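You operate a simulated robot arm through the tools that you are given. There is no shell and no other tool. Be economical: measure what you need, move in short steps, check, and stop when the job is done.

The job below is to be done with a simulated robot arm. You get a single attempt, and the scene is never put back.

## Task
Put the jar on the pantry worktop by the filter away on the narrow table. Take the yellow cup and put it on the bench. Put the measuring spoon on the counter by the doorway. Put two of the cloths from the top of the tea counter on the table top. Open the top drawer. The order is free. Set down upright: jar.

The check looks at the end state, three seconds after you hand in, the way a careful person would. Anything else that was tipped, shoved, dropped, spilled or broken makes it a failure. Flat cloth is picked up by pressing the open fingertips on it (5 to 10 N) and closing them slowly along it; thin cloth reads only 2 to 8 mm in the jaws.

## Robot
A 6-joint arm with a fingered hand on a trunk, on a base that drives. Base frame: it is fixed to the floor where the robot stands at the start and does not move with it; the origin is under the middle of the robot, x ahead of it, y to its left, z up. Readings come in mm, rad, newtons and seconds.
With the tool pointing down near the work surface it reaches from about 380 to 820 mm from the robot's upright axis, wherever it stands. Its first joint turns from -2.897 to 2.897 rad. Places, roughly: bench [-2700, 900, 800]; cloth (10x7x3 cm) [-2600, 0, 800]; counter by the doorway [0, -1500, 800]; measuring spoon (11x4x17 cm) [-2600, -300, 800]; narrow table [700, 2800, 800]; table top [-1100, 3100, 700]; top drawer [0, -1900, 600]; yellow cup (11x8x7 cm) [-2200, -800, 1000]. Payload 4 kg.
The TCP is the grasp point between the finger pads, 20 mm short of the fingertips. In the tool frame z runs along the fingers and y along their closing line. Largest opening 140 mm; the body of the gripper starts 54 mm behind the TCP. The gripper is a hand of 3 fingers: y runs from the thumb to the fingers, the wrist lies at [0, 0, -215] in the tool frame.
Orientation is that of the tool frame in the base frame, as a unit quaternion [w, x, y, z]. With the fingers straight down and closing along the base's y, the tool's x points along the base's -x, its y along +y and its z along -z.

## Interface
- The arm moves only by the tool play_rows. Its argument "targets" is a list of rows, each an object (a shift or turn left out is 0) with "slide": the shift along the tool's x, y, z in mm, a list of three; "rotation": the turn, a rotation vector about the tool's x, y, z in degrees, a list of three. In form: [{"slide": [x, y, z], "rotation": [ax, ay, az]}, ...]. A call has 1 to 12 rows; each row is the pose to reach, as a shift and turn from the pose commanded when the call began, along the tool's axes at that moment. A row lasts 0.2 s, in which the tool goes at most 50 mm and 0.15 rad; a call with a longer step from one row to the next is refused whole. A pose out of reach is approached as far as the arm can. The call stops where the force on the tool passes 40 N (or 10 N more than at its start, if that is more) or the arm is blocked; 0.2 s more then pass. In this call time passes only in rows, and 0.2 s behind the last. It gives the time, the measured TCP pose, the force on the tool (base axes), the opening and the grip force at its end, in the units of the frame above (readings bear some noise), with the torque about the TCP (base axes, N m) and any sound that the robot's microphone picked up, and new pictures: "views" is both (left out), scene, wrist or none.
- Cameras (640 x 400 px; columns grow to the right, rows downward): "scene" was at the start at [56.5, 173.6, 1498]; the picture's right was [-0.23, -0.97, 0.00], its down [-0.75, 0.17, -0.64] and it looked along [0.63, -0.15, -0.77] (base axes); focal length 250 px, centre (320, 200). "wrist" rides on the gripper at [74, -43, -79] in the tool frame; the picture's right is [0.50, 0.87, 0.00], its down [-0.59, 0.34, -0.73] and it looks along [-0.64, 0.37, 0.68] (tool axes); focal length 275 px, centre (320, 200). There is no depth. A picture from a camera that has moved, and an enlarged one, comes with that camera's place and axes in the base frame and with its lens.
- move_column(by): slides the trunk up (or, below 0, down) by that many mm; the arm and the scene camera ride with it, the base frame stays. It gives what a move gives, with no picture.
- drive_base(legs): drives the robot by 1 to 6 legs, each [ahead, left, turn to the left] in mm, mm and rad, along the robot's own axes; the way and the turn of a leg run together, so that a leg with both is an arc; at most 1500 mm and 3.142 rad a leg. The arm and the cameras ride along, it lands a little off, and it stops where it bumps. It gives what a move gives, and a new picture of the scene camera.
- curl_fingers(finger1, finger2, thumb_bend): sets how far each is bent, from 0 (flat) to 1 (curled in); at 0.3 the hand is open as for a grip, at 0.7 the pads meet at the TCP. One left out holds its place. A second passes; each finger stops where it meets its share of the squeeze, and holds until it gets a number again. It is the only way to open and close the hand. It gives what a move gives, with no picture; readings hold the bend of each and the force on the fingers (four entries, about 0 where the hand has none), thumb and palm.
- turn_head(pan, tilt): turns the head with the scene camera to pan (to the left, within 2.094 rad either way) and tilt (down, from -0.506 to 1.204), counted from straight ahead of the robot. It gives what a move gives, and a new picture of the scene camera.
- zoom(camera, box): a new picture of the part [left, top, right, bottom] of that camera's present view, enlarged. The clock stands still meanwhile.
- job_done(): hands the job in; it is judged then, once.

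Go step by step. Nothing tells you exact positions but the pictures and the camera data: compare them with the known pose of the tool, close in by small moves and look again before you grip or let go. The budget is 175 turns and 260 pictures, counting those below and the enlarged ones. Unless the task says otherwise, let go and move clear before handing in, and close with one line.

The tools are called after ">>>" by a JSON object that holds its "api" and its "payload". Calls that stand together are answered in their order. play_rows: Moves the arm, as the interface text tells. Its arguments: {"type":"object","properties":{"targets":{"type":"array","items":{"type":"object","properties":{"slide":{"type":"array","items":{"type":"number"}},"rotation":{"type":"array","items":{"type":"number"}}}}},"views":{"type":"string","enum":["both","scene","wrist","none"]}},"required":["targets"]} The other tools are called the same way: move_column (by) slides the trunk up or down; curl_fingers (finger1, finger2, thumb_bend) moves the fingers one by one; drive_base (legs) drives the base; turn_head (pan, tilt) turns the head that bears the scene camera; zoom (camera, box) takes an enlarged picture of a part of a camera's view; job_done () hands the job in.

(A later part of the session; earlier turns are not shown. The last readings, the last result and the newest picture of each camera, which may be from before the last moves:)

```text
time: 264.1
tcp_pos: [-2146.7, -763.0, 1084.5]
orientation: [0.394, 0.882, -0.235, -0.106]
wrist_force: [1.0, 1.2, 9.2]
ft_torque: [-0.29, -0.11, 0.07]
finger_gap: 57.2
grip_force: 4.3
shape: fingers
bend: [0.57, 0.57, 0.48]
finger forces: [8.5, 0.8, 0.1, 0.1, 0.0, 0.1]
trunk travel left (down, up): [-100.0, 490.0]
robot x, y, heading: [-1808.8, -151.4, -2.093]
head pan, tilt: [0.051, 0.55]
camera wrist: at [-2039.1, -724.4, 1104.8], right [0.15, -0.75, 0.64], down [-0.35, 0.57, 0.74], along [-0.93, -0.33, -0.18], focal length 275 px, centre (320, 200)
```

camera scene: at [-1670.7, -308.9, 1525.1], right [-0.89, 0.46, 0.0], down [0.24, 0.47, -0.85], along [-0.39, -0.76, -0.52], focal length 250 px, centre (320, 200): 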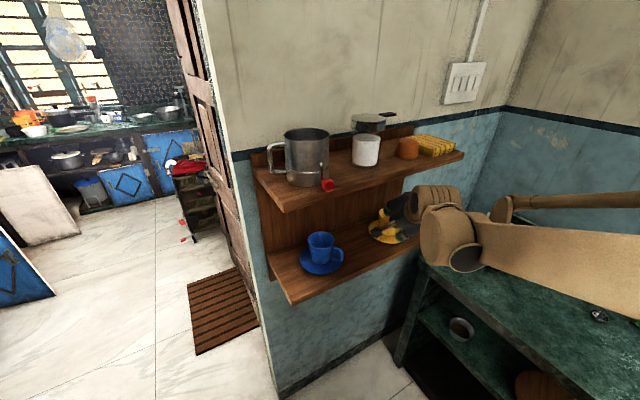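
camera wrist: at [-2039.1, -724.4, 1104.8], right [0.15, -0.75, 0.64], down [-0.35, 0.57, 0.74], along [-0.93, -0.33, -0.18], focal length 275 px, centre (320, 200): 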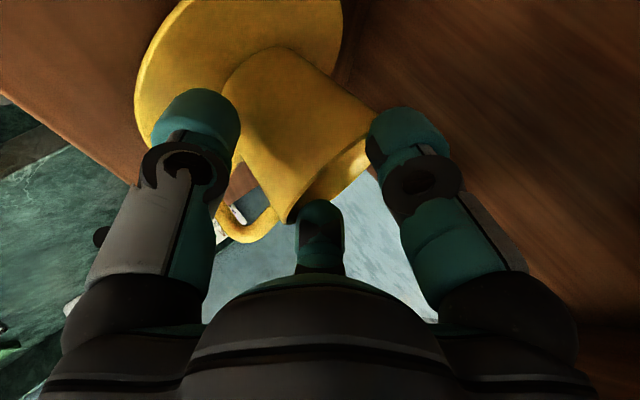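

>>> {"api": "play_rows", "payload": {"targets": [{"slide": [0, 0, -8]}, {"slide": [-2, 9, -4]}, {"slide": [-2, 9, 6]}, {"slide": [-2, 9, 14]}], "views": "wrist"}}

```text
time: 265.1
tcp_pos: [-2156.1, -775.4, 1083.1]
orientation: [0.394, 0.882, -0.236, -0.106]
wrist_force: [2.2, 3.9, 22.2]
ft_torque: [-0.53, -0.24, 0.09]
finger_gap: 58.1
grip_force: 11.4
shape: fingers
bend: [0.56, 0.57, 0.48]
finger forces: [17.5, 3.1, 0.0, 0.0, 2.1, 0.0]
trunk travel left (down, up): [-100.0, 490.0]
robot x, y, heading: [-1805.0, -150.2, -2.096]
head pan, tilt: [0.051, 0.55]
camera wrist: at [-2047.5, -736.6, 1103.7], right [0.15, -0.75, 0.64], down [-0.35, 0.57, 0.74], along [-0.93, -0.33, -0.18], focal length 275 px, centre (320, 200)
```

wrist: 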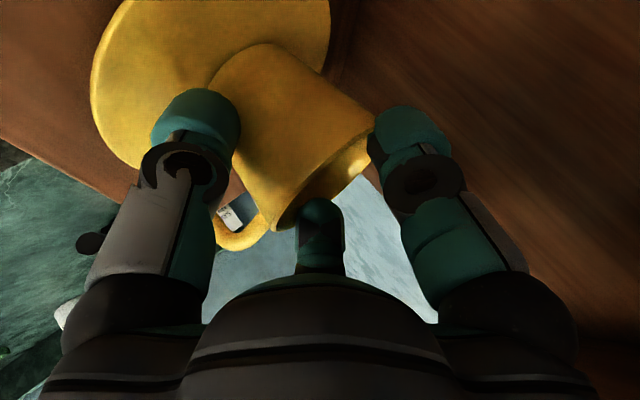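

The two fingers are too spread to fit into the cup. I'll back off, bring them closer together, open the thumb more, and retry.

>>> {"api": "play_rows", "payload": {"targets": [{"slide": [0, 0, -15]}, {"slide": [1, -8, -32]}, {"slide": [3, -23, -50]}], "views": "none"}}

>>> {"api": "curl_fingers", "payload": {"finger1": 0.66, "finger2": 0.66, "thumb_bend": 0.42}}

>>> {"api": "zoom", "payload": {"camera": "wrist", "box": [0, 0, 640, 400]}}

```text
time: 265.9
tcp_pos: [-2128.0, -731.7, 1097.1]
orientation: [0.392, 0.882, -0.237, -0.107]
wrist_force: [-0.9, 0.3, 0.2]
ft_torque: [0.0, 0.0, -0.01]
finger_gap: 56.7
grip_force: 0.1
shape: fingers
bend: [0.57, 0.57, 0.48]
finger forces: [0.1, 0.0, 0.0, 0.0, 0.0, 0.0]
trunk travel left (down, up): [-100.0, 490.0]
robot x, y, heading: [-1803.0, -154.1, -2.09]
head pan, tilt: [0.051, 0.55]
```

```text
time: 266.9
tcp_pos: [-2127.6, -732.7, 1095.7]
orientation: [0.393, 0.882, -0.236, -0.105]
wrist_force: [-0.1, 0.7, -0.1]
ft_torque: [0.01, -0.02, 0.03]
finger_gap: 54.6
grip_force: 0.0
shape: fingers
bend: [0.66, 0.66, 0.42]
finger forces: [0.0, 0.1, 0.1, 0.1, 0.0, 0.1]
trunk travel left (down, up): [-100.0, 490.0]
robot x, y, heading: [-1805.4, -150.8, -2.096]
head pan, tilt: [0.051, 0.55]
```

```text
1.00 times, centred on (320, 200) of wrist
camera zoom: at [-2020.6, -694.9, 1118.2], right [0.15, -0.75, 0.64], down [-0.35, 0.57, 0.75], along [-0.93, -0.33, -0.18], focal length 275 px, centre (320, 200)
```

zoom: 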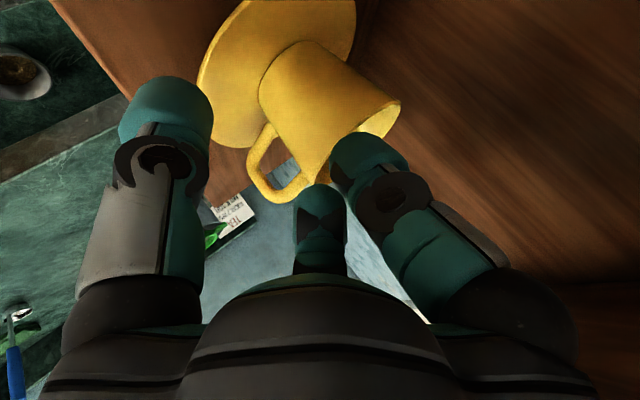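

>>> {"api": "play_rows", "payload": {"targets": [{"slide": [-1, 4, 12]}, {"slide": [-1, 4, 24]}, {"slide": [-1, 4, 32]}], "views": "wrist"}}

```text
time: 267.6
tcp_pos: [-2138.1, -749.7, 1086.9]
orientation: [0.398, 0.881, -0.233, -0.109]
wrist_force: [4.5, 5.7, 33.8]
ft_torque: [-0.17, 1.06, -0.19]
finger_gap: 54.9
grip_force: 16.5
shape: fingers
bend: [0.66, 0.64, 0.42]
finger forces: [0.0, 33.9, 0.0, 0.0, 0.0, 0.0]
trunk travel left (down, up): [-100.0, 490.0]
robot x, y, heading: [-1803.2, -153.8, -2.09]
head pan, tilt: [0.051, 0.55]
stopped in row 3: the force on the tool passed its limit (the readings are from after the stop); the commanded pose is now the measured one
camera wrist: at [-2030.8, -711.9, 1106.7], right [0.15, -0.75, 0.65], down [-0.34, 0.57, 0.74], along [-0.93, -0.34, -0.17], focal length 275 px, centre (320, 200)
```

wrist: 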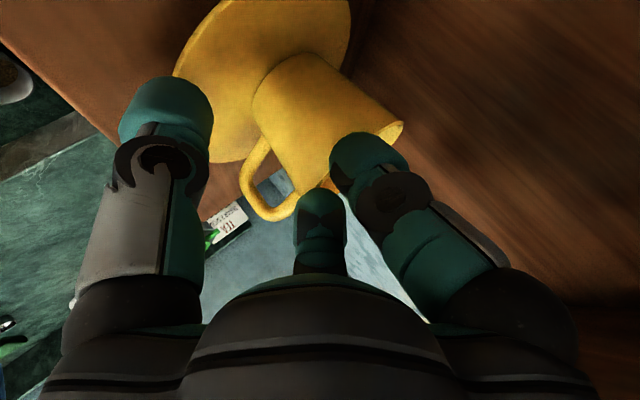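

Finger 2 rests on the rim near the handle. I'll back off and shift a little inward and sideways.

>>> {"api": "play_rows", "payload": {"targets": [{"slide": [0, 0, -10]}, {"slide": [5, 9, -8]}, {"slide": [5, 10, 4]}, {"slide": [5, 10, 12]}], "views": "wrist"}}

```text
time: 268.6
tcp_pos: [-2142.3, -767.7, 1084.1]
orientation: [0.396, 0.882, -0.234, -0.107]
wrist_force: [2.2, -0.2, 23.6]
ft_torque: [-0.38, 0.07, 0.04]
finger_gap: 54.9
grip_force: 10.4
shape: fingers
bend: [0.65, 0.65, 0.42]
finger forces: [15.5, 5.3, 0.0, 0.0, 0.0, 0.1]
trunk travel left (down, up): [-100.0, 490.0]
robot x, y, heading: [-1804.1, -149.6, -2.096]
head pan, tilt: [0.051, 0.55]
camera wrist: at [-2035.3, -729.5, 1104.7], right [0.15, -0.75, 0.65], down [-0.35, 0.57, 0.74], along [-0.93, -0.33, -0.17], focal length 275 px, centre (320, 200)
```

wrist: 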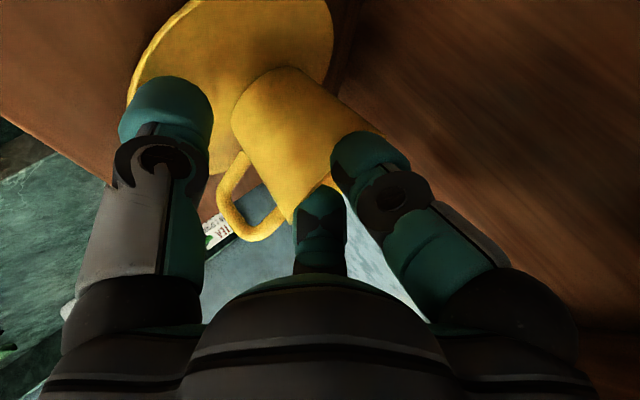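

>>> {"api": "play_rows", "payload": {"targets": [{"slide": [0, 0, -10]}, {"slide": [-10, 1, -8]}, {"slide": [-10, 1, 4]}, {"slide": [-10, 1, 12]}], "views": "wrist"}}

```text
time: 269.6
tcp_pos: [-2159.5, -771.8, 1074.0]
orientation: [0.395, 0.882, -0.235, -0.107]
wrist_force: [-0.7, -1.0, 5.2]
ft_torque: [-0.01, 0.01, -0.02]
finger_gap: 48.5
grip_force: 2.8
shape: fingers
bend: [0.66, 0.66, 0.44]
finger forces: [0.1, 0.2, 0.1, 0.1, 5.0, 0.0]
trunk travel left (down, up): [-100.0, 490.0]
robot x, y, heading: [-1805.2, -150.3, -2.096]
head pan, tilt: [0.051, 0.55]
camera wrist: at [-2051.5, -733.8, 1095.1], right [0.15, -0.75, 0.64], down [-0.35, 0.57, 0.74], along [-0.93, -0.33, -0.18], focal length 275 px, centre (320, 200)
```

wrist: 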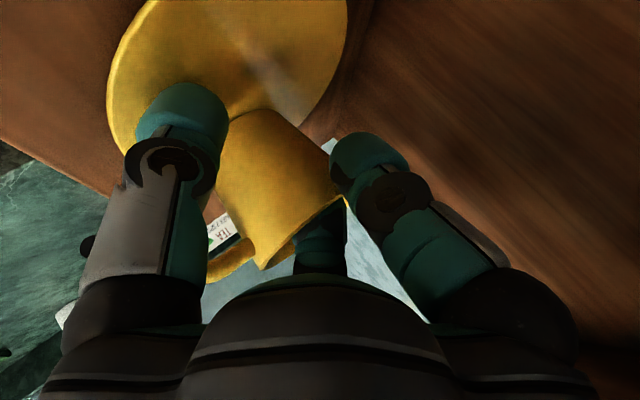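

>>> {"api": "zoom", "payload": {"camera": "scene", "box": [350, 180, 430, 250]}}

>>> {"api": "zoom", "payload": {"camera": "wrist", "box": [80, 40, 420, 290]}}

```text
5.71 times, centred on (390, 215) of scene
camera zoom: at [-1669.6, -307.4, 1525.1], right [-0.89, 0.46, 0.0], down [0.24, 0.46, -0.85], along [-0.39, -0.76, -0.52], focal length 1431 px, centre (-80, 114)
```

zoom: 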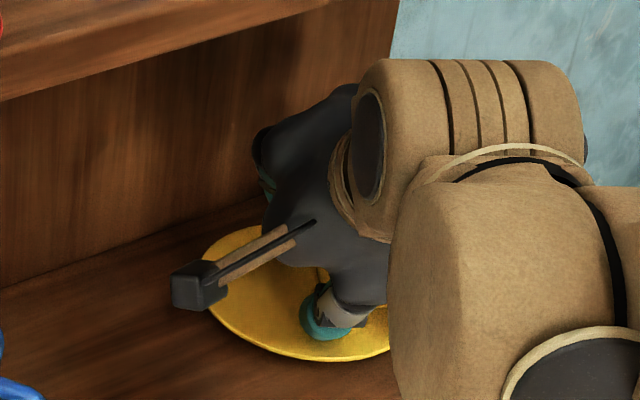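

```text
1.60 times, centred on (250, 165) of wrist
camera zoom: at [-2051.5, -733.8, 1095.1], right [0.15, -0.75, 0.64], down [-0.35, 0.57, 0.74], along [-0.93, -0.33, -0.18], focal length 440 px, centre (432, 256)
```

zoom: 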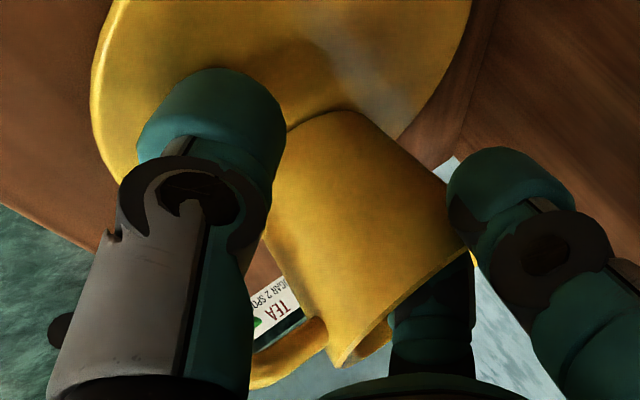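

Finger 2 is inside the cup, with finger 1 and the thumb outside the near wall, which makes a usable three-point wall pinch. I'll close gently.

>>> {"api": "curl_fingers", "payload": {"finger1": 0.72, "finger2": 0.7, "thumb_bend": 0.56}}

>>> {"api": "zoom", "payload": {"camera": "wrist", "box": [80, 40, 420, 290]}}

```text
time: 270.6
tcp_pos: [-2158.7, -772.4, 1074.5]
orientation: [0.394, 0.882, -0.235, -0.107]
wrist_force: [-0.3, 0.3, 0.6]
ft_torque: [0.0, -0.01, 0.01]
finger_gap: 27.8
grip_force: 3.4
shape: fingers
bend: [0.68, 0.68, 0.56]
finger forces: [3.6, 3.3, 0.0, 0.0, 0.0, 0.0]
trunk travel left (down, up): [-100.0, 490.0]
robot x, y, heading: [-1802.8, -151.2, -2.094]
head pan, tilt: [0.051, 0.55]
```

```text
1.60 times, centred on (250, 165) of wrist
camera zoom: at [-2051.2, -734.4, 1095.0], right [0.15, -0.75, 0.64], down [-0.35, 0.57, 0.74], along [-0.93, -0.33, -0.18], focal length 440 px, centre (432, 256)
```

zoom: 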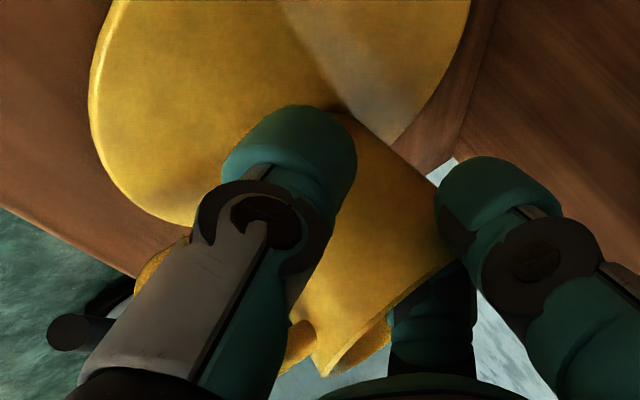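

>>> {"api": "curl_fingers", "payload": {"finger1": 0.8, "finger2": 0.8, "thumb_bend": 0.72}}

>>> {"api": "zoom", "payload": {"camera": "wrist", "box": [80, 40, 420, 290]}}

```text
time: 271.6
tcp_pos: [-2158.3, -773.3, 1074.7]
orientation: [0.394, 0.882, -0.234, -0.107]
wrist_force: [-0.1, 1.5, 0.4]
ft_torque: [-0.01, -0.02, 0.02]
finger_gap: 6.0
grip_force: 11.8
shape: fingers
bend: [0.75, 0.67, 0.68]
finger forces: [8.8, 10.5, 0.0, 0.1, 5.3, 0.0]
trunk travel left (down, up): [-100.0, 490.0]
robot x, y, heading: [-1807.1, -149.0, -2.102]
head pan, tilt: [0.051, 0.55]
```

```text
1.60 times, centred on (250, 165) of wrist
camera zoom: at [-2051.2, -734.5, 1095.0], right [0.15, -0.75, 0.64], down [-0.35, 0.57, 0.74], along [-0.93, -0.33, -0.18], focal length 440 px, centre (432, 256)
```

zoom: 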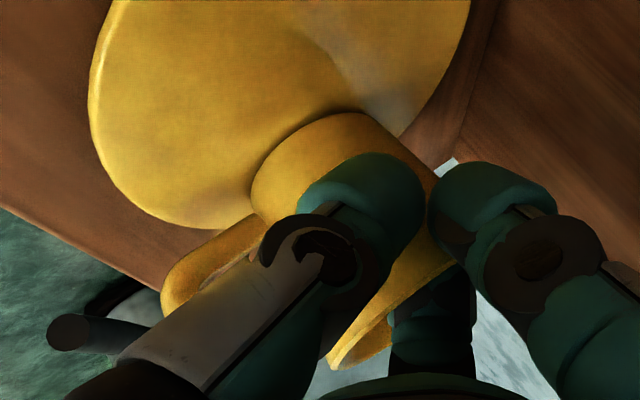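

A solid three-point wall pinch. I'll tighten slightly and lift about 20 mm, looking before I pull out.

>>> {"api": "curl_fingers", "payload": {"finger1": 0.85, "finger2": 0.85, "thumb_bend": 0.8}}

>>> {"api": "play_rows", "payload": {"targets": [{"slide": [0, 7, -7]}, {"slide": [0, 15, -13]}, {"slide": [0, 22, -20]}], "views": "both"}}

```text
time: 272.6
tcp_pos: [-2159.8, -772.6, 1075.2]
orientation: [0.394, 0.882, -0.235, -0.107]
wrist_force: [-0.2, 0.2, -1.3]
ft_torque: [0.0, -0.04, 0.0]
finger_gap: 2.3
grip_force: 15.5
shape: fingers
bend: [0.76, 0.67, 0.69]
finger forces: [9.9, 11.2, 0.1, 0.0, 9.5, 0.0]
trunk travel left (down, up): [-100.0, 490.0]
robot x, y, heading: [-1804.3, -151.3, -2.096]
head pan, tilt: [0.051, 0.55]
```

```text
time: 273.4
tcp_pos: [-2158.5, -772.8, 1105.5]
orientation: [0.395, 0.882, -0.234, -0.107]
wrist_force: [0.5, 0.2, -1.7]
ft_torque: [-0.03, -0.09, 0.02]
finger_gap: 2.4
grip_force: 15.0
shape: fingers
bend: [0.76, 0.67, 0.69]
finger forces: [9.8, 11.2, 0.1, 0.0, 9.8, 0.0]
trunk travel left (down, up): [-100.0, 490.0]
robot x, y, heading: [-1808.1, -150.9, -2.096]
head pan, tilt: [0.051, 0.55]
camera scene: at [-1669.9, -308.2, 1525.1], right [-0.89, 0.46, 0.0], down [0.24, 0.46, -0.85], along [-0.39, -0.76, -0.52], focal length 250 px, centre (320, 200)
camera wrist: at [-2050.3, -734.3, 1125.9], right [0.15, -0.75, 0.64], down [-0.35, 0.57, 0.74], along [-0.93, -0.33, -0.18], focal length 275 px, centre (320, 200)
```

scene: 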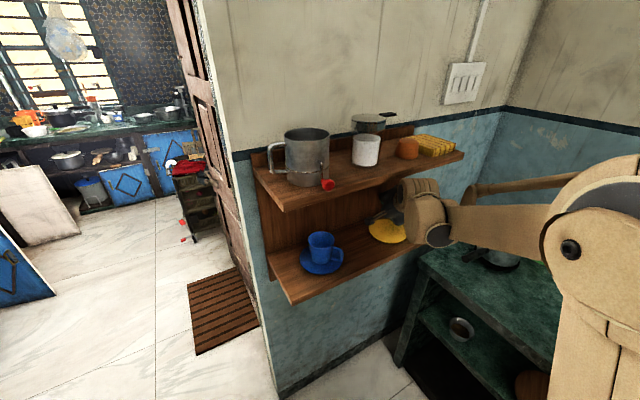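
wrist: 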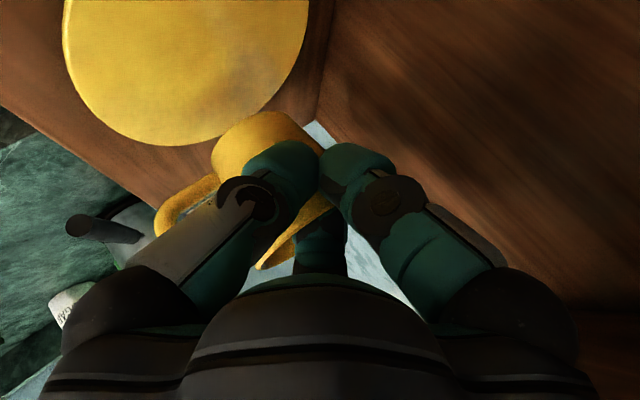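

Lifted cleanly, and the saucer stayed. Now I'll pull straight out toward the robot.

>>> {"api": "play_rows", "payload": {"targets": [{"slide": [0, -20, -22]}, {"slide": [0, -48, -53]}, {"slide": [0, -78, -86]}, {"slide": [0, -108, -120]}, {"slide": [0, -138, -153]}], "views": "both"}}

>>> {"api": "zoom", "payload": {"camera": "scene", "box": [240, 130, 520, 320]}}

```text
time: 274.6
tcp_pos: [-2054.9, -593.2, 1103.5]
orientation: [0.395, 0.882, -0.235, -0.107]
wrist_force: [0.5, -0.1, -2.0]
ft_torque: [-0.01, -0.06, -0.03]
finger_gap: 2.3
grip_force: 15.7
shape: fingers
bend: [0.76, 0.67, 0.69]
finger forces: [10.0, 11.2, 0.0, 0.0, 10.1, 0.0]
trunk travel left (down, up): [-100.0, 490.0]
robot x, y, heading: [-1802.1, -152.7, -2.094]
head pan, tilt: [0.051, 0.55]
camera scene: at [-1669.2, -306.9, 1525.2], right [-0.89, 0.46, 0.0], down [0.24, 0.46, -0.85], along [-0.39, -0.76, -0.52], focal length 250 px, centre (320, 200)
camera wrist: at [-1946.3, -554.8, 1123.9], right [0.15, -0.75, 0.64], down [-0.35, 0.57, 0.74], along [-0.93, -0.33, -0.17], focal length 275 px, centre (320, 200)
```

scene: 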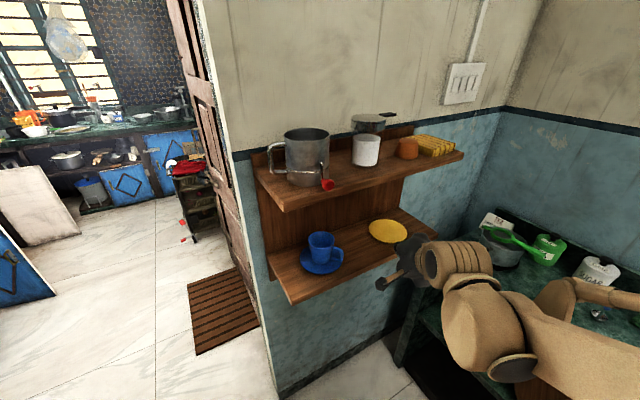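
wrist: 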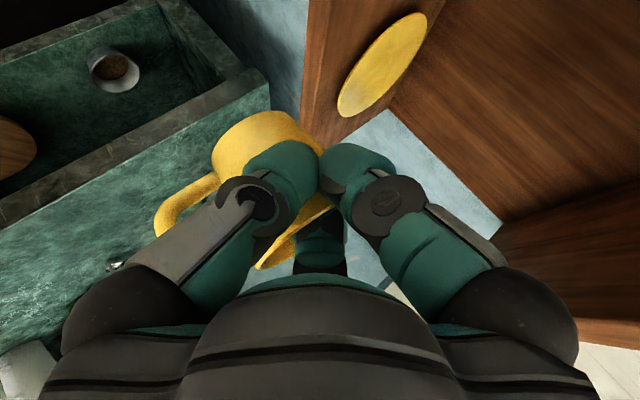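

```text
2.11 times, centred on (380, 225) of scene
camera zoom: at [-1669.2, -306.9, 1525.2], right [-0.89, 0.46, 0.0], down [0.24, 0.46, -0.85], along [-0.39, -0.76, -0.52], focal length 527 px, centre (194, 147)
```

zoom: 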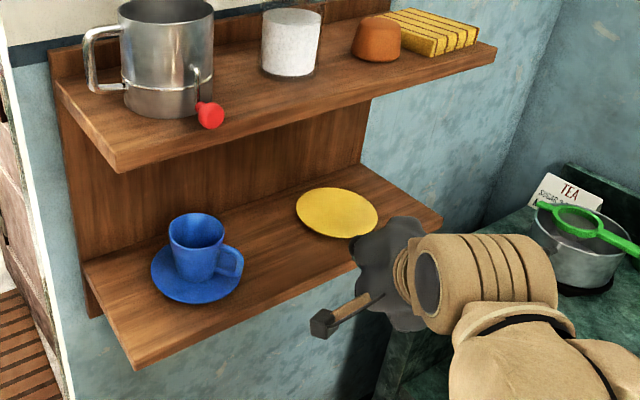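

The cup is upright in the hand and the saucer sits undisturbed. I'll turn toward the benches and strafe to see the bench.

>>> {"api": "drive_base", "payload": {"legs": [[0, 0, -1.0456], [0, -650, 0]]}}

>>> {"api": "turn_head", "payload": {"pan": -0.3, "tilt": 0.6}}

```text
time: 280.9
tcp_pos: [-2316.1, 484.0, 1103.9]
orientation: [0.289, 0.65, -0.641, -0.288]
wrist_force: [-0.4, -0.1, -1.9]
ft_torque: [-0.06, -0.06, -0.01]
finger_gap: 2.0
grip_force: 16.0
shape: fingers
bend: [0.76, 0.67, 0.69]
finger forces: [10.4, 10.9, 0.1, 0.0, 10.0, 0.0]
trunk travel left (down, up): [-100.0, 490.0]
robot x, y, heading: [-1806.6, 492.6, -3.139]
head pan, tilt: [0.051, 0.55]
camera scene: at [-1873.0, 298.1, 1525.2], right [-0.06, 1.0, 0.0], down [0.52, 0.03, -0.85], along [-0.85, -0.05, -0.52], focal length 250 px, centre (320, 200)
```

scene: 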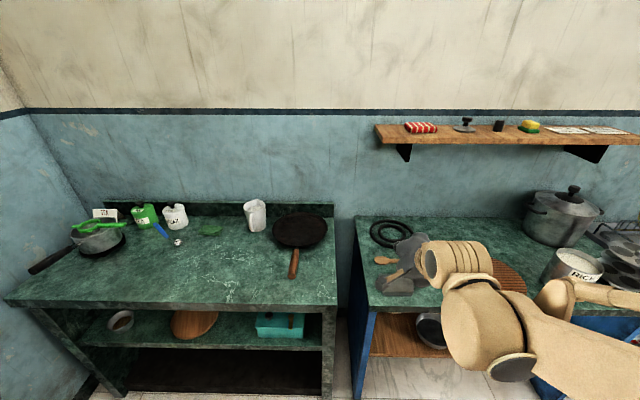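

```text
time: 281.7
tcp_pos: [-2314.5, 483.8, 1102.3]
orientation: [0.288, 0.65, -0.641, -0.288]
wrist_force: [-0.5, -0.3, -1.3]
ft_torque: [-0.05, -0.03, -0.03]
finger_gap: 1.8
grip_force: 15.0
shape: fingers
bend: [0.76, 0.67, 0.69]
finger forces: [10.4, 11.1, 0.0, 0.0, 9.9, 0.1]
trunk travel left (down, up): [-100.0, 490.0]
robot x, y, heading: [-1806.0, 492.6, -3.135]
head pan, tilt: [-0.3, 0.6]
camera scene: at [-1867.9, 328.3, 1520.6], right [0.29, 0.96, 0.0], down [0.54, -0.16, -0.83], along [-0.79, 0.24, -0.56], focal length 250 px, centre (320, 200)
```

scene: 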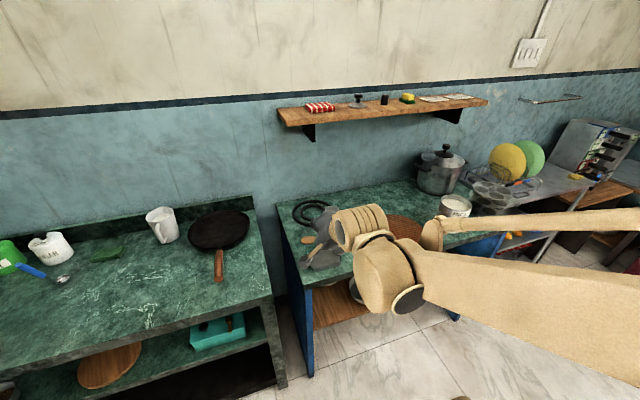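

>>> {"api": "drive_base", "payload": {"legs": [[0, -420, 0]]}}

>>> {"api": "turn_head", "payload": {"pan": 0.0, "tilt": 0.75}}

>>> {"api": "zoom", "payload": {"camera": "wrist", "box": [0, 0, 640, 400]}}

```text
time: 284.3
tcp_pos: [-2318.2, 903.5, 1103.2]
orientation: [0.29, 0.65, -0.641, -0.289]
wrist_force: [-1.1, 0.6, -1.9]
ft_torque: [-0.07, -0.04, -0.04]
finger_gap: 2.2
grip_force: 15.8
shape: fingers
bend: [0.76, 0.67, 0.69]
finger forces: [10.5, 11.0, 0.0, 0.0, 10.1, 0.1]
trunk travel left (down, up): [-100.0, 490.0]
robot x, y, heading: [-1804.2, 912.4, -3.128]
head pan, tilt: [-0.3, 0.6]
camera scene: at [-1870.3, 749.9, 1520.7], right [0.29, 0.96, 0.0], down [0.54, -0.16, -0.82], along [-0.79, 0.24, -0.57], focal length 250 px, centre (320, 200)
```

scene: 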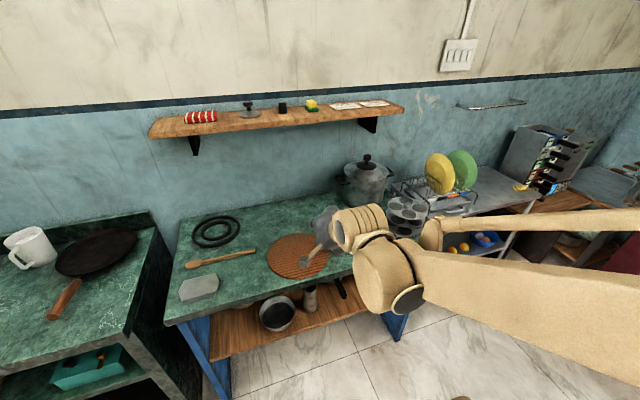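

```text
time: 285.1
tcp_pos: [-2318.2, 901.9, 1102.8]
orientation: [0.289, 0.65, -0.641, -0.288]
wrist_force: [0.0, -0.1, -1.1]
ft_torque: [-0.06, -0.04, 0.01]
finger_gap: 2.3
grip_force: 15.6
shape: fingers
bend: [0.76, 0.67, 0.69]
finger forces: [10.5, 11.1, 0.0, 0.0, 10.1, 0.0]
trunk travel left (down, up): [-100.0, 490.0]
robot x, y, heading: [-1806.9, 913.7, -3.131]
head pan, tilt: [0.0, 0.75]
camera scene: at [-1868.5, 723.3, 1507.8], right [-0.01, 1.0, 0.0], down [0.68, 0.01, -0.73], along [-0.73, -0.01, -0.68], focal length 250 px, centre (320, 200)
```

scene: 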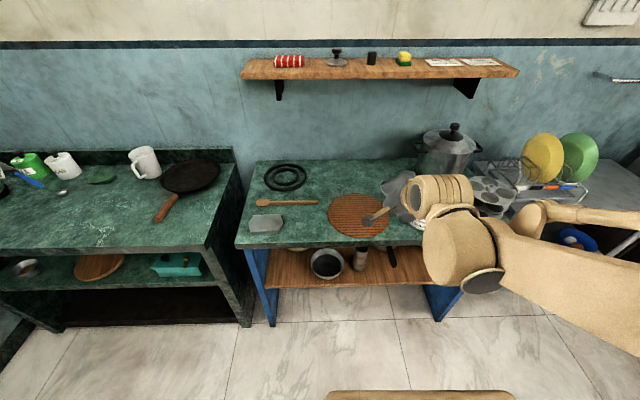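

```text
1.00 times, centred on (320, 200) of wrist
camera zoom: at [-2229.6, 829.1, 1123.7], right [-0.57, -0.51, 0.64], down [0.31, 0.59, 0.74], along [-0.76, 0.63, -0.18], focal length 275 px, centre (320, 200)
```

zoom: 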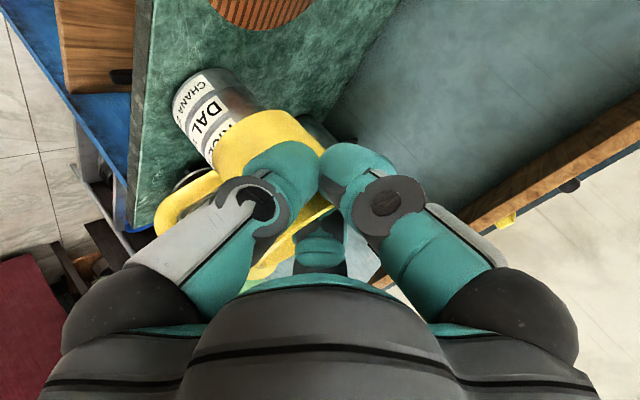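

The bench is the blue-legged counter (front edge x ≈ -2384), with a free spot between the grey plate and the round mat around (-2462, 665). I'll strafe back and extend.

>>> {"api": "drive_base", "payload": {"legs": [[0, 266, -0.01]]}}

>>> {"api": "zoom", "payload": {"camera": "scene", "box": [200, 100, 520, 300]}}

```text
time: 287.0
tcp_pos: [-2317.9, 643.0, 1102.8]
orientation: [0.287, 0.646, -0.645, -0.29]
wrist_force: [0.1, -0.6, -1.6]
ft_torque: [-0.05, -0.04, -0.02]
finger_gap: 1.9
grip_force: 15.7
shape: fingers
bend: [0.76, 0.67, 0.69]
finger forces: [10.4, 11.1, 0.0, 0.0, 10.1, 0.0]
trunk travel left (down, up): [-100.0, 490.0]
robot x, y, heading: [-1805.1, 647.1, 3.136]
head pan, tilt: [0.0, 0.75]
camera scene: at [-1870.7, 456.5, 1507.6], right [0.01, 1.0, 0.0], down [0.68, 0.0, -0.73], along [-0.73, 0.0, -0.68], focal length 250 px, centre (320, 200)
```

scene: 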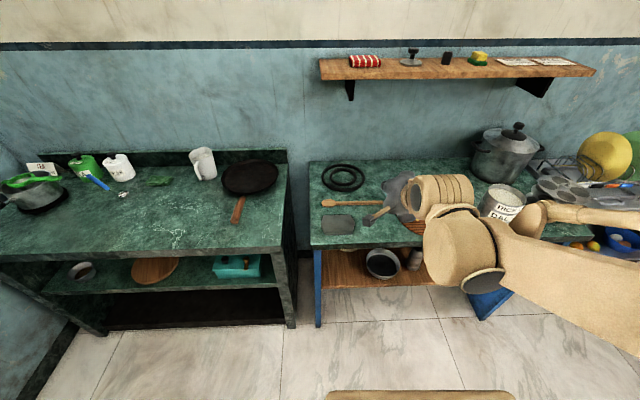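

```text
2.00 times, centred on (360, 200) of scene
camera zoom: at [-1870.7, 456.5, 1507.6], right [0.01, 1.0, 0.0], down [0.68, 0.0, -0.73], along [-0.73, 0.0, -0.68], focal length 501 px, centre (240, 200)
```

zoom: 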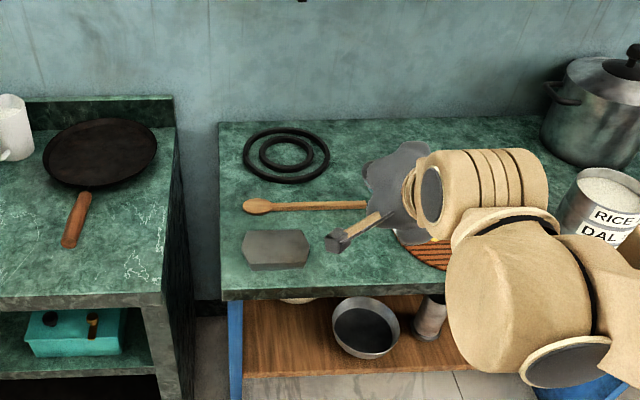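

>>> {"api": "play_rows", "payload": {"targets": [{"slide": [7, 29, 33]}, {"slide": [14, 58, 65]}, {"slide": [21, 88, 98]}, {"slide": [21, 55, 128]}, {"slide": [21, 22, 158]}, {"slide": [21, -11, 188]}, {"slide": [21, -26, 202]}], "views": "both"}}

>>> {"api": "zoom", "payload": {"camera": "scene", "box": [310, 150, 470, 250]}}

```text
time: 288.6
tcp_pos: [-2453.5, 623.9, 947.8]
orientation: [-0.288, -0.645, 0.646, 0.29]
wrist_force: [0.2, -0.1, -1.7]
ft_torque: [-0.07, 0.0, 0.01]
finger_gap: 1.8
grip_force: 11.0
shape: fingers
bend: [0.76, 0.67, 0.69]
finger forces: [0.0, 10.8, 0.0, 0.0, 10.7, 0.0]
trunk travel left (down, up): [-100.0, 490.0]
robot x, y, heading: [-1810.6, 647.6, 3.142]
head pan, tilt: [0.0, 0.75]
camera scene: at [-1871.2, 457.2, 1507.7], right [0.01, 1.0, 0.0], down [0.68, 0.0, -0.73], along [-0.73, 0.0, -0.68], focal length 250 px, centre (320, 200)
camera wrist: at [-2365.5, 549.0, 968.4], right [-0.58, -0.5, 0.64], down [0.32, 0.58, 0.74], along [-0.75, 0.64, -0.18], focal length 275 px, centre (320, 200)
```

scene: 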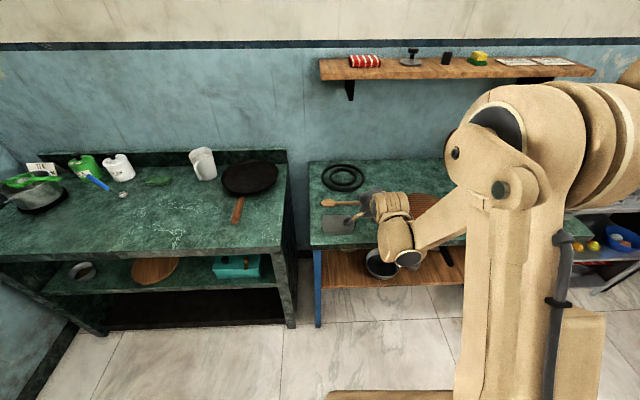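
wrist: 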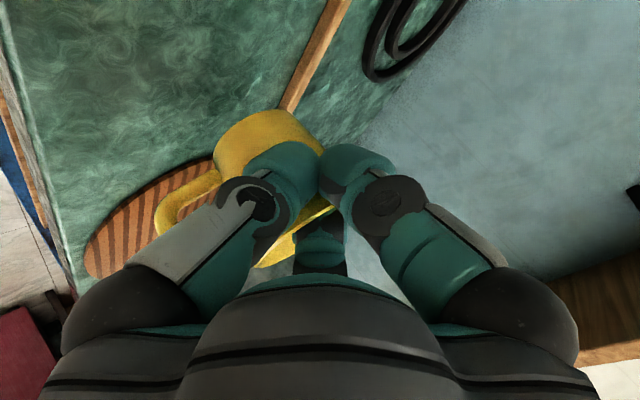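

```text
4.00 times, centred on (390, 200) of scene
camera zoom: at [-1871.2, 457.2, 1507.7], right [0.01, 1.0, 0.0], down [0.68, 0.0, -0.73], along [-0.73, 0.0, -0.68], focal length 1002 px, centre (40, 200)
```

zoom: 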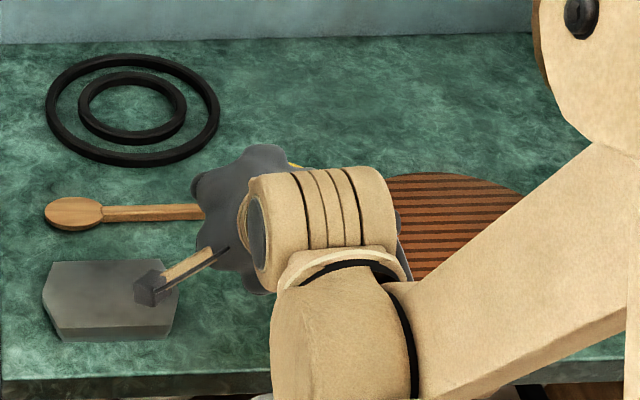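

>>> {"api": "play_rows", "payload": {"targets": [{"slide": [0, -15, 13]}, {"slide": [0, -28, 25]}, {"slide": [0, -35, 32]}], "views": "wrist"}}

>>> {"api": "play_rows", "payload": {"targets": [{"slide": [0, -2, 2]}, {"slide": [0, -4, 4]}], "views": "none"}}

```text
time: 289.4
tcp_pos: [-2452.0, 622.4, 901.0]
orientation: [-0.288, -0.645, 0.646, 0.29]
wrist_force: [-0.1, 0.2, -1.7]
ft_torque: [-0.07, -0.05, 0.01]
finger_gap: 1.7
grip_force: 10.8
shape: fingers
bend: [0.76, 0.67, 0.69]
finger forces: [0.0, 10.9, 0.0, 0.0, 10.8, 0.0]
trunk travel left (down, up): [-100.0, 490.0]
robot x, y, heading: [-1808.1, 646.2, 3.135]
head pan, tilt: [0.0, 0.75]
camera wrist: at [-2364.8, 548.6, 921.9], right [-0.58, -0.5, 0.64], down [0.32, 0.58, 0.74], along [-0.75, 0.64, -0.18], focal length 275 px, centre (320, 200)
```

wrist: 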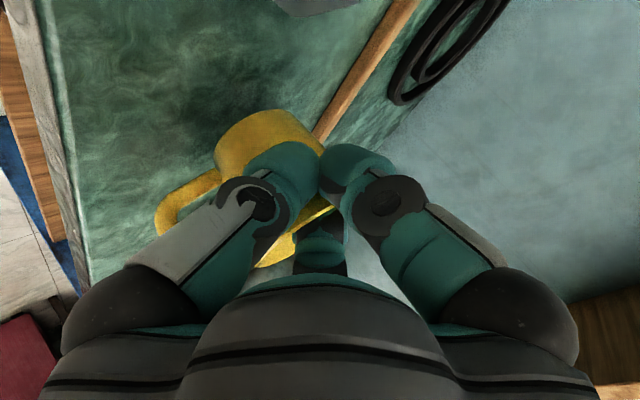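

```text
time: 290.0
tcp_pos: [-2453.7, 623.1, 895.1]
orientation: [0.288, 0.646, -0.645, -0.29]
wrist_force: [-0.7, -0.5, -2.0]
ft_torque: [-0.07, -0.02, -0.04]
finger_gap: 1.7
grip_force: 10.3
shape: fingers
bend: [0.76, 0.67, 0.69]
finger forces: [0.0, 11.0, 0.0, 0.1, 10.8, 0.1]
trunk travel left (down, up): [-100.0, 490.0]
robot x, y, heading: [-1808.3, 647.9, 3.136]
head pan, tilt: [0.0, 0.75]
```

>>> {"api": "play_rows", "payload": {"targets": [{"slide": [0, -2, 2]}, {"slide": [0, -4, 4]}], "views": "none"}}

>>> {"api": "play_rows", "payload": {"targets": [{"slide": [0, -2, 2]}, {"slide": [0, -4, 4]}], "views": "wrist"}}

```text
time: 290.6
tcp_pos: [-2452.4, 621.7, 890.5]
orientation: [-0.288, -0.645, 0.646, 0.291]
wrist_force: [0.6, -0.4, -2.0]
ft_torque: [-0.09, 0.01, -0.03]
finger_gap: 1.3
grip_force: 11.2
shape: fingers
bend: [0.76, 0.67, 0.69]
finger forces: [0.1, 10.8, 0.1, 0.0, 10.8, 0.1]
trunk travel left (down, up): [-100.0, 490.0]
robot x, y, heading: [-1809.5, 647.1, 3.139]
head pan, tilt: [0.0, 0.75]
```

```text
time: 291.2
tcp_pos: [-2453.1, 622.2, 885.0]
orientation: [0.287, 0.646, -0.645, -0.29]
wrist_force: [0.0, -1.2, -1.6]
ft_torque: [-0.01, 0.01, 0.0]
finger_gap: 1.6
grip_force: 10.8
shape: fingers
bend: [0.76, 0.67, 0.72]
finger forces: [0.1, 10.9, 0.0, 0.1, 10.3, 0.0]
trunk travel left (down, up): [-100.0, 490.0]
robot x, y, heading: [-1806.4, 644.9, 3.138]
head pan, tilt: [0.0, 0.75]
camera wrist: at [-2365.5, 548.1, 904.7], right [-0.58, -0.5, 0.64], down [0.32, 0.58, 0.74], along [-0.75, 0.64, -0.18], focal length 275 px, centre (320, 200)
```

wrist: 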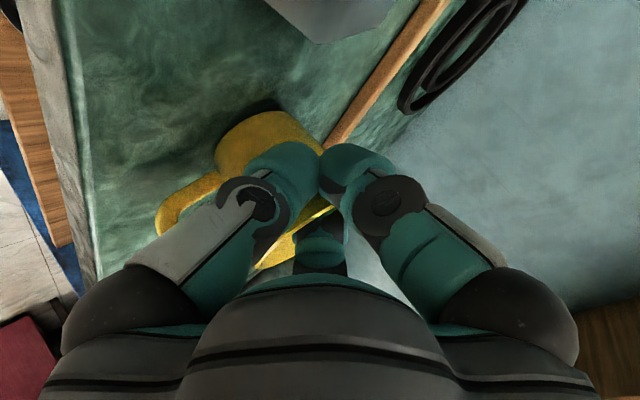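

>>> {"api": "play_rows", "payload": {"targets": [{"slide": [0, -2, 2]}], "views": "none"}}

>>> {"api": "zoom", "payload": {"camera": "wrist", "box": [120, 60, 400, 300]}}

```text
time: 291.6
tcp_pos: [-2451.8, 620.7, 882.0]
orientation: [0.288, 0.646, -0.645, -0.291]
wrist_force: [-0.6, -4.0, 9.0]
ft_torque: [0.05, 0.04, 0.07]
finger_gap: 1.4
grip_force: 11.2
shape: fingers
bend: [0.76, 0.67, 0.73]
finger forces: [0.1, 11.6, 0.0, 0.0, 10.8, 0.1]
trunk travel left (down, up): [-100.0, 490.0]
robot x, y, heading: [-1810.1, 643.6, 3.136]
head pan, tilt: [0.0, 0.75]
```

```text
1.67 times, centred on (260, 180) of wrist
camera zoom: at [-2364.9, 547.0, 902.1], right [-0.58, -0.5, 0.65], down [0.32, 0.58, 0.74], along [-0.75, 0.64, -0.17], focal length 459 px, centre (420, 233)
```

zoom: 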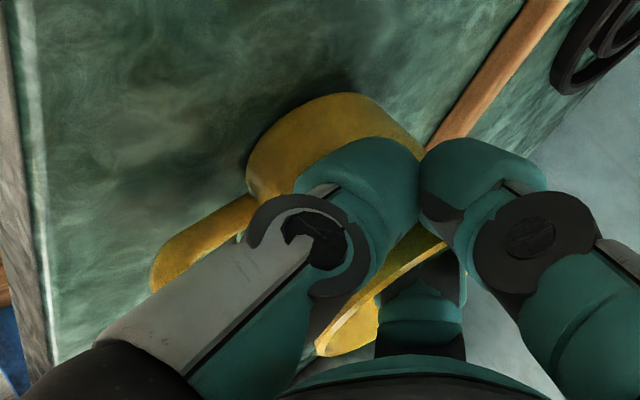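

The cup is resting on the bench. I'll release thumb and finger 1 gently, then finger 2.

>>> {"api": "curl_fingers", "payload": {"finger1": 0.68, "finger2": 0.66, "thumb_bend": 0.62}}

>>> {"api": "curl_fingers", "payload": {"finger1": 0.6, "finger2": 0.66, "thumb_bend": 0.48}}

>>> {"api": "zoom", "payload": {"camera": "wrist", "box": [80, 40, 440, 320]}}

```text
time: 292.6
tcp_pos: [-2453.2, 622.4, 881.7]
orientation: [0.288, 0.646, -0.645, -0.29]
wrist_force: [-0.1, 0.2, -0.7]
ft_torque: [0.0, -0.01, 0.04]
finger_gap: 16.7
grip_force: 0.4
shape: fingers
bend: [0.68, 0.66, 0.62]
finger forces: [0.3, 0.6, 0.1, 0.0, 0.0, 0.1]
trunk travel left (down, up): [-100.0, 490.0]
robot x, y, heading: [-1811.8, 646.5, 3.14]
head pan, tilt: [0.0, 0.75]
```

```text
time: 293.6
tcp_pos: [-2452.4, 623.2, 880.7]
orientation: [-0.287, -0.645, 0.646, 0.29]
wrist_force: [0.0, 0.4, -0.1]
ft_torque: [0.02, 0.03, -0.02]
finger_gap: 51.7
grip_force: 0.6
shape: fingers
bend: [0.6, 0.66, 0.48]
finger forces: [0.0, 0.5, 0.0, 0.0, 0.0, 0.0]
trunk travel left (down, up): [-100.0, 490.0]
robot x, y, heading: [-1805.7, 643.0, 3.136]
head pan, tilt: [0.0, 0.75]
```

```text
1.43 times, centred on (260, 180) of wrist
camera zoom: at [-2365.5, 548.0, 901.5], right [-0.58, -0.5, 0.64], down [0.32, 0.58, 0.74], along [-0.75, 0.64, -0.18], focal length 393 px, centre (406, 229)
```

zoom: 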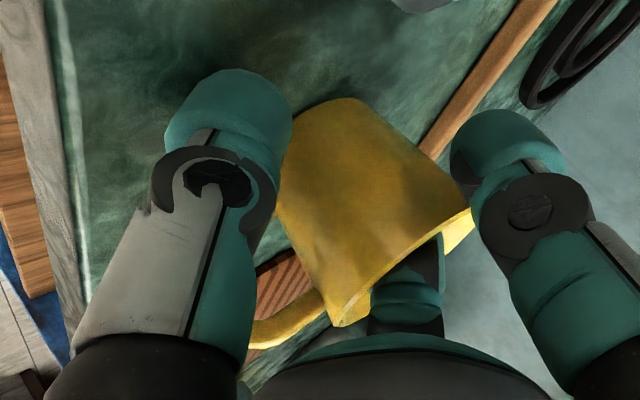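

>>> {"api": "curl_fingers", "payload": {"finger1": 0.5, "finger2": 0.66, "thumb_bend": 0.42}}

>>> {"api": "play_rows", "payload": {"targets": [{"slide": [0, 7, -7]}, {"slide": [0, 15, -13]}, {"slide": [0, 22, -20]}], "views": "wrist"}}

```text
time: 294.6
tcp_pos: [-2452.6, 622.9, 880.1]
orientation: [0.287, 0.645, -0.645, -0.291]
wrist_force: [-2.3, 0.1, 7.1]
ft_torque: [0.01, 0.03, -0.01]
finger_gap: 68.1
grip_force: 4.6
shape: fingers
bend: [0.5, 0.66, 0.45]
finger forces: [0.0, 0.5, 0.0, 0.1, 7.6, 0.0]
trunk travel left (down, up): [-100.0, 490.0]
robot x, y, heading: [-1805.2, 644.0, 3.135]
head pan, tilt: [0.0, 0.75]
```

```text
time: 295.4
tcp_pos: [-2453.0, 621.9, 910.9]
orientation: [0.288, 0.646, -0.645, -0.29]
wrist_force: [0.1, -0.7, 0.2]
ft_torque: [0.03, -0.01, 0.03]
finger_gap: 76.1
grip_force: 0.0
shape: fingers
bend: [0.5, 0.66, 0.42]
finger forces: [0.0, 0.0, 0.1, 0.0, 0.0, 0.0]
trunk travel left (down, up): [-100.0, 490.0]
robot x, y, heading: [-1807.9, 647.1, 3.135]
head pan, tilt: [0.0, 0.75]
camera wrist: at [-2364.6, 547.7, 931.6], right [-0.58, -0.5, 0.64], down [0.32, 0.58, 0.74], along [-0.75, 0.64, -0.18], focal length 275 px, centre (320, 200)
```

wrist: 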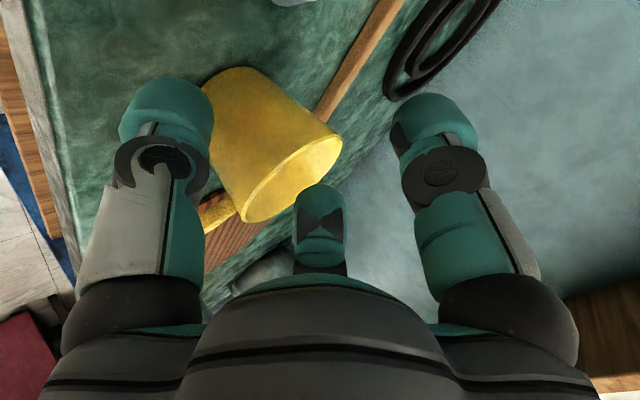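

The cup stands upright and free. I'll rise more, then withdraw.

>>> {"api": "play_rows", "payload": {"targets": [{"slide": [0, 22, -20]}, {"slide": [0, 52, -47]}, {"slide": [0, 82, -74]}, {"slide": [0, 55, -104]}, {"slide": [0, 25, -137]}, {"slide": [0, -5, -170]}], "views": "both"}}

>>> {"api": "zoom", "payload": {"camera": "scene", "box": [310, 150, 470, 250]}}

```text
time: 296.8
tcp_pos: [-2320.3, 622.0, 1021.4]
orientation: [0.289, 0.646, -0.644, -0.29]
wrist_force: [0.0, -0.4, 0.7]
ft_torque: [0.03, 0.0, -0.03]
finger_gap: 76.3
grip_force: 0.1
shape: fingers
bend: [0.5, 0.66, 0.42]
finger forces: [0.0, 0.0, 0.0, 0.0, 0.0, 0.1]
trunk travel left (down, up): [-100.0, 490.0]
robot x, y, heading: [-1807.7, 643.0, 3.137]
head pan, tilt: [0.0, 0.75]
camera scene: at [-1869.7, 457.3, 1507.8], right [0.01, 1.0, 0.0], down [0.68, 0.0, -0.73], along [-0.73, 0.0, -0.68], focal length 250 px, centre (320, 200)
camera wrist: at [-2232.2, 547.7, 1042.3], right [-0.58, -0.5, 0.64], down [0.32, 0.58, 0.74], along [-0.75, 0.64, -0.17], focal length 275 px, centre (320, 200)
```

scene: 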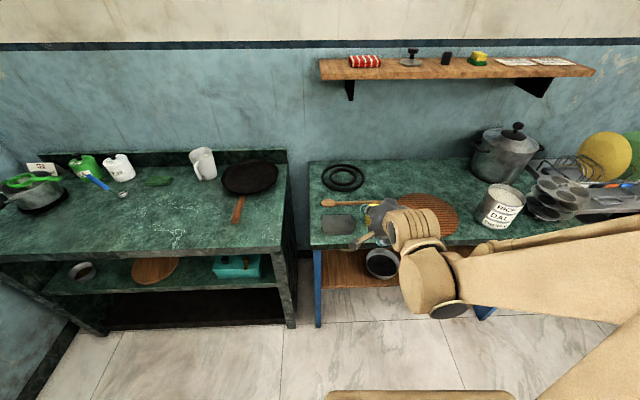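
wrist: 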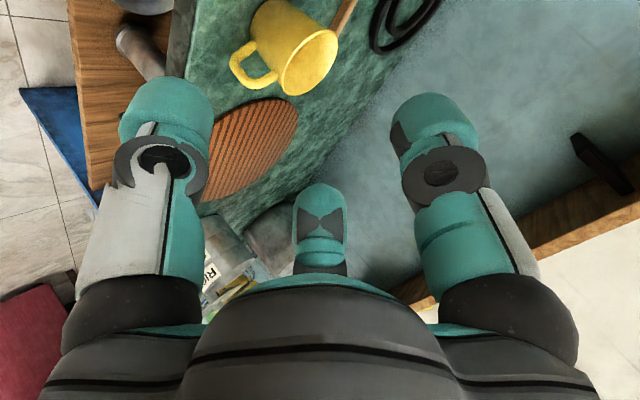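

```text
4.00 times, centred on (390, 200) of scene
camera zoom: at [-1869.7, 457.3, 1507.8], right [0.01, 1.0, 0.0], down [0.68, 0.0, -0.73], along [-0.73, 0.0, -0.68], focal length 1002 px, centre (40, 200)
```

zoom: 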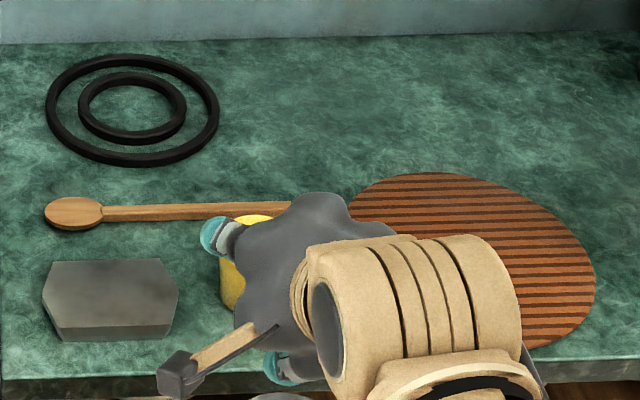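

The cup is placed upright on the bench. Next is the measuring spoon: I'll open and steepen the hand, then drive in front of it.

>>> {"api": "play_rows", "payload": {"targets": [{"slide": [0, 20, -20], "rotation": [6, 0, 0]}, {"slide": [0, 45, -40], "rotation": [12, 0, 0]}, {"slide": [0, 60, -55], "rotation": [18, 0, 0]}], "views": "none"}}

>>> {"api": "curl_fingers", "payload": {"finger1": 0.42, "finger2": 0.42, "thumb_bend": 0.42}}

>>> {"api": "drive_base", "payload": {"legs": [[0, 952, 0.005], [90, 0, 0]]}}

>>> {"api": "turn_head", "payload": {"pan": 0.3, "tilt": 0.75}}

>>> {"api": "zoom", "payload": {"camera": "wrist", "box": [0, 0, 640, 400]}}

```text
time: 297.6
tcp_pos: [-2321.3, 621.5, 1102.5]
orientation: [0.182, 0.683, -0.683, -0.185]
wrist_force: [0.0, -0.2, 1.1]
ft_torque: [-0.01, -0.02, -0.01]
finger_gap: 76.4
grip_force: 0.1
shape: fingers
bend: [0.5, 0.66, 0.42]
finger forces: [0.0, 0.1, 0.0, 0.1, 0.0, 0.1]
trunk travel left (down, up): [-100.0, 490.0]
robot x, y, heading: [-1806.6, 647.2, 3.139]
head pan, tilt: [0.0, 0.75]
```

```text
time: 298.6
tcp_pos: [-2320.5, 621.4, 1101.7]
orientation: [-0.182, -0.683, 0.683, 0.185]
wrist_force: [-0.1, 0.1, -0.1]
ft_torque: [0.0, 0.02, 0.0]
finger_gap: 88.4
grip_force: 0.1
shape: fingers
bend: [0.42, 0.42, 0.42]
finger forces: [0.0, 0.0, 0.1, 0.0, 0.1, 0.1]
trunk travel left (down, up): [-100.0, 490.0]
robot x, y, heading: [-1807.9, 641.7, 3.139]
head pan, tilt: [0.0, 0.75]
```

```text
time: 304.3
tcp_pos: [-2413.2, -355.7, 1101.5]
orientation: [0.184, 0.687, -0.678, -0.184]
wrist_force: [-0.1, 0.8, -0.7]
ft_torque: [0.01, -0.03, -0.04]
finger_gap: 88.7
grip_force: 0.0
shape: fingers
bend: [0.42, 0.42, 0.42]
finger forces: [0.0, 0.1, 0.0, 0.0, 0.1, 0.0]
trunk travel left (down, up): [-100.0, 490.0]
robot x, y, heading: [-1904.1, -324.6, -3.135]
head pan, tilt: [0.0, 0.75]
camera scene: at [-1961.0, -514.3, 1507.7], right [-0.01, 1.0, 0.0], down [0.68, 0.0, -0.73], along [-0.73, 0.0, -0.68], focal length 250 px, centre (320, 200)
```

scene: 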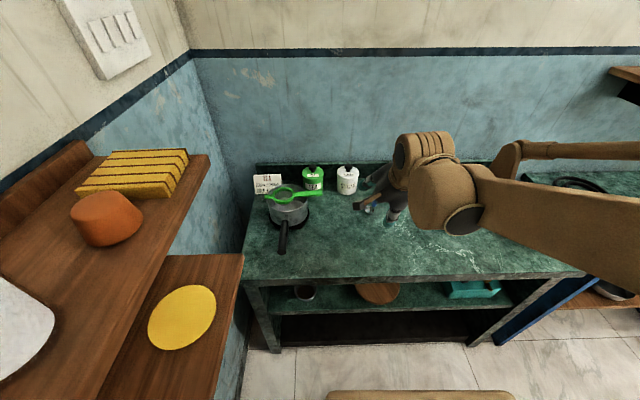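

```text
time: 305.1
tcp_pos: [-2411.1, -355.4, 1102.6]
orientation: [0.183, 0.686, -0.679, -0.184]
wrist_force: [-0.8, 0.0, 0.2]
ft_torque: [0.02, -0.01, 0.0]
finger_gap: 88.3
grip_force: 0.0
shape: fingers
bend: [0.42, 0.42, 0.42]
finger forces: [0.1, 0.0, 0.0, 0.0, 0.0, 0.1]
trunk travel left (down, up): [-100.0, 490.0]
robot x, y, heading: [-1897.2, -323.2, -3.132]
head pan, tilt: [0.3, 0.75]
camera scene: at [-1955.7, -538.7, 1507.8], right [-0.3, 0.95, 0.0], down [0.65, 0.21, -0.73], along [-0.7, -0.22, -0.68], focal length 250 px, centre (320, 200)
```

scene: 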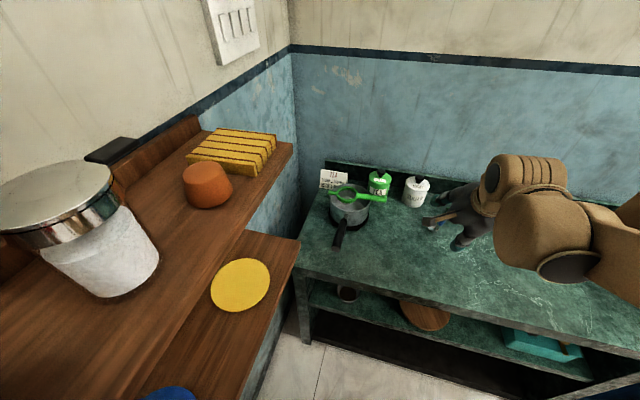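

```text
1.00 times, centred on (320, 200) of wrist
camera zoom: at [-2334.0, -428.6, 1148.5], right [-0.74, -0.51, 0.43], down [0.07, 0.59, 0.81], along [-0.67, 0.63, -0.4], focal length 275 px, centre (320, 200)
```

zoom: 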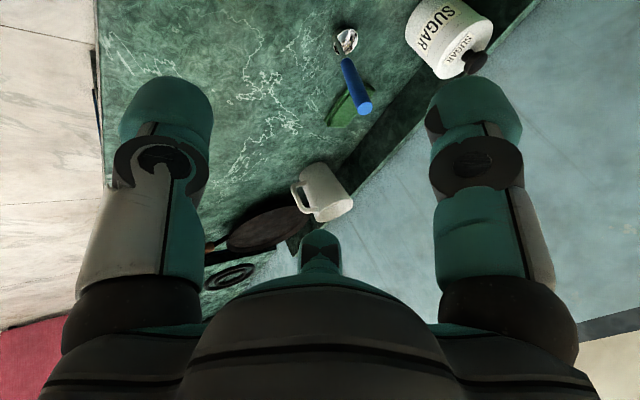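

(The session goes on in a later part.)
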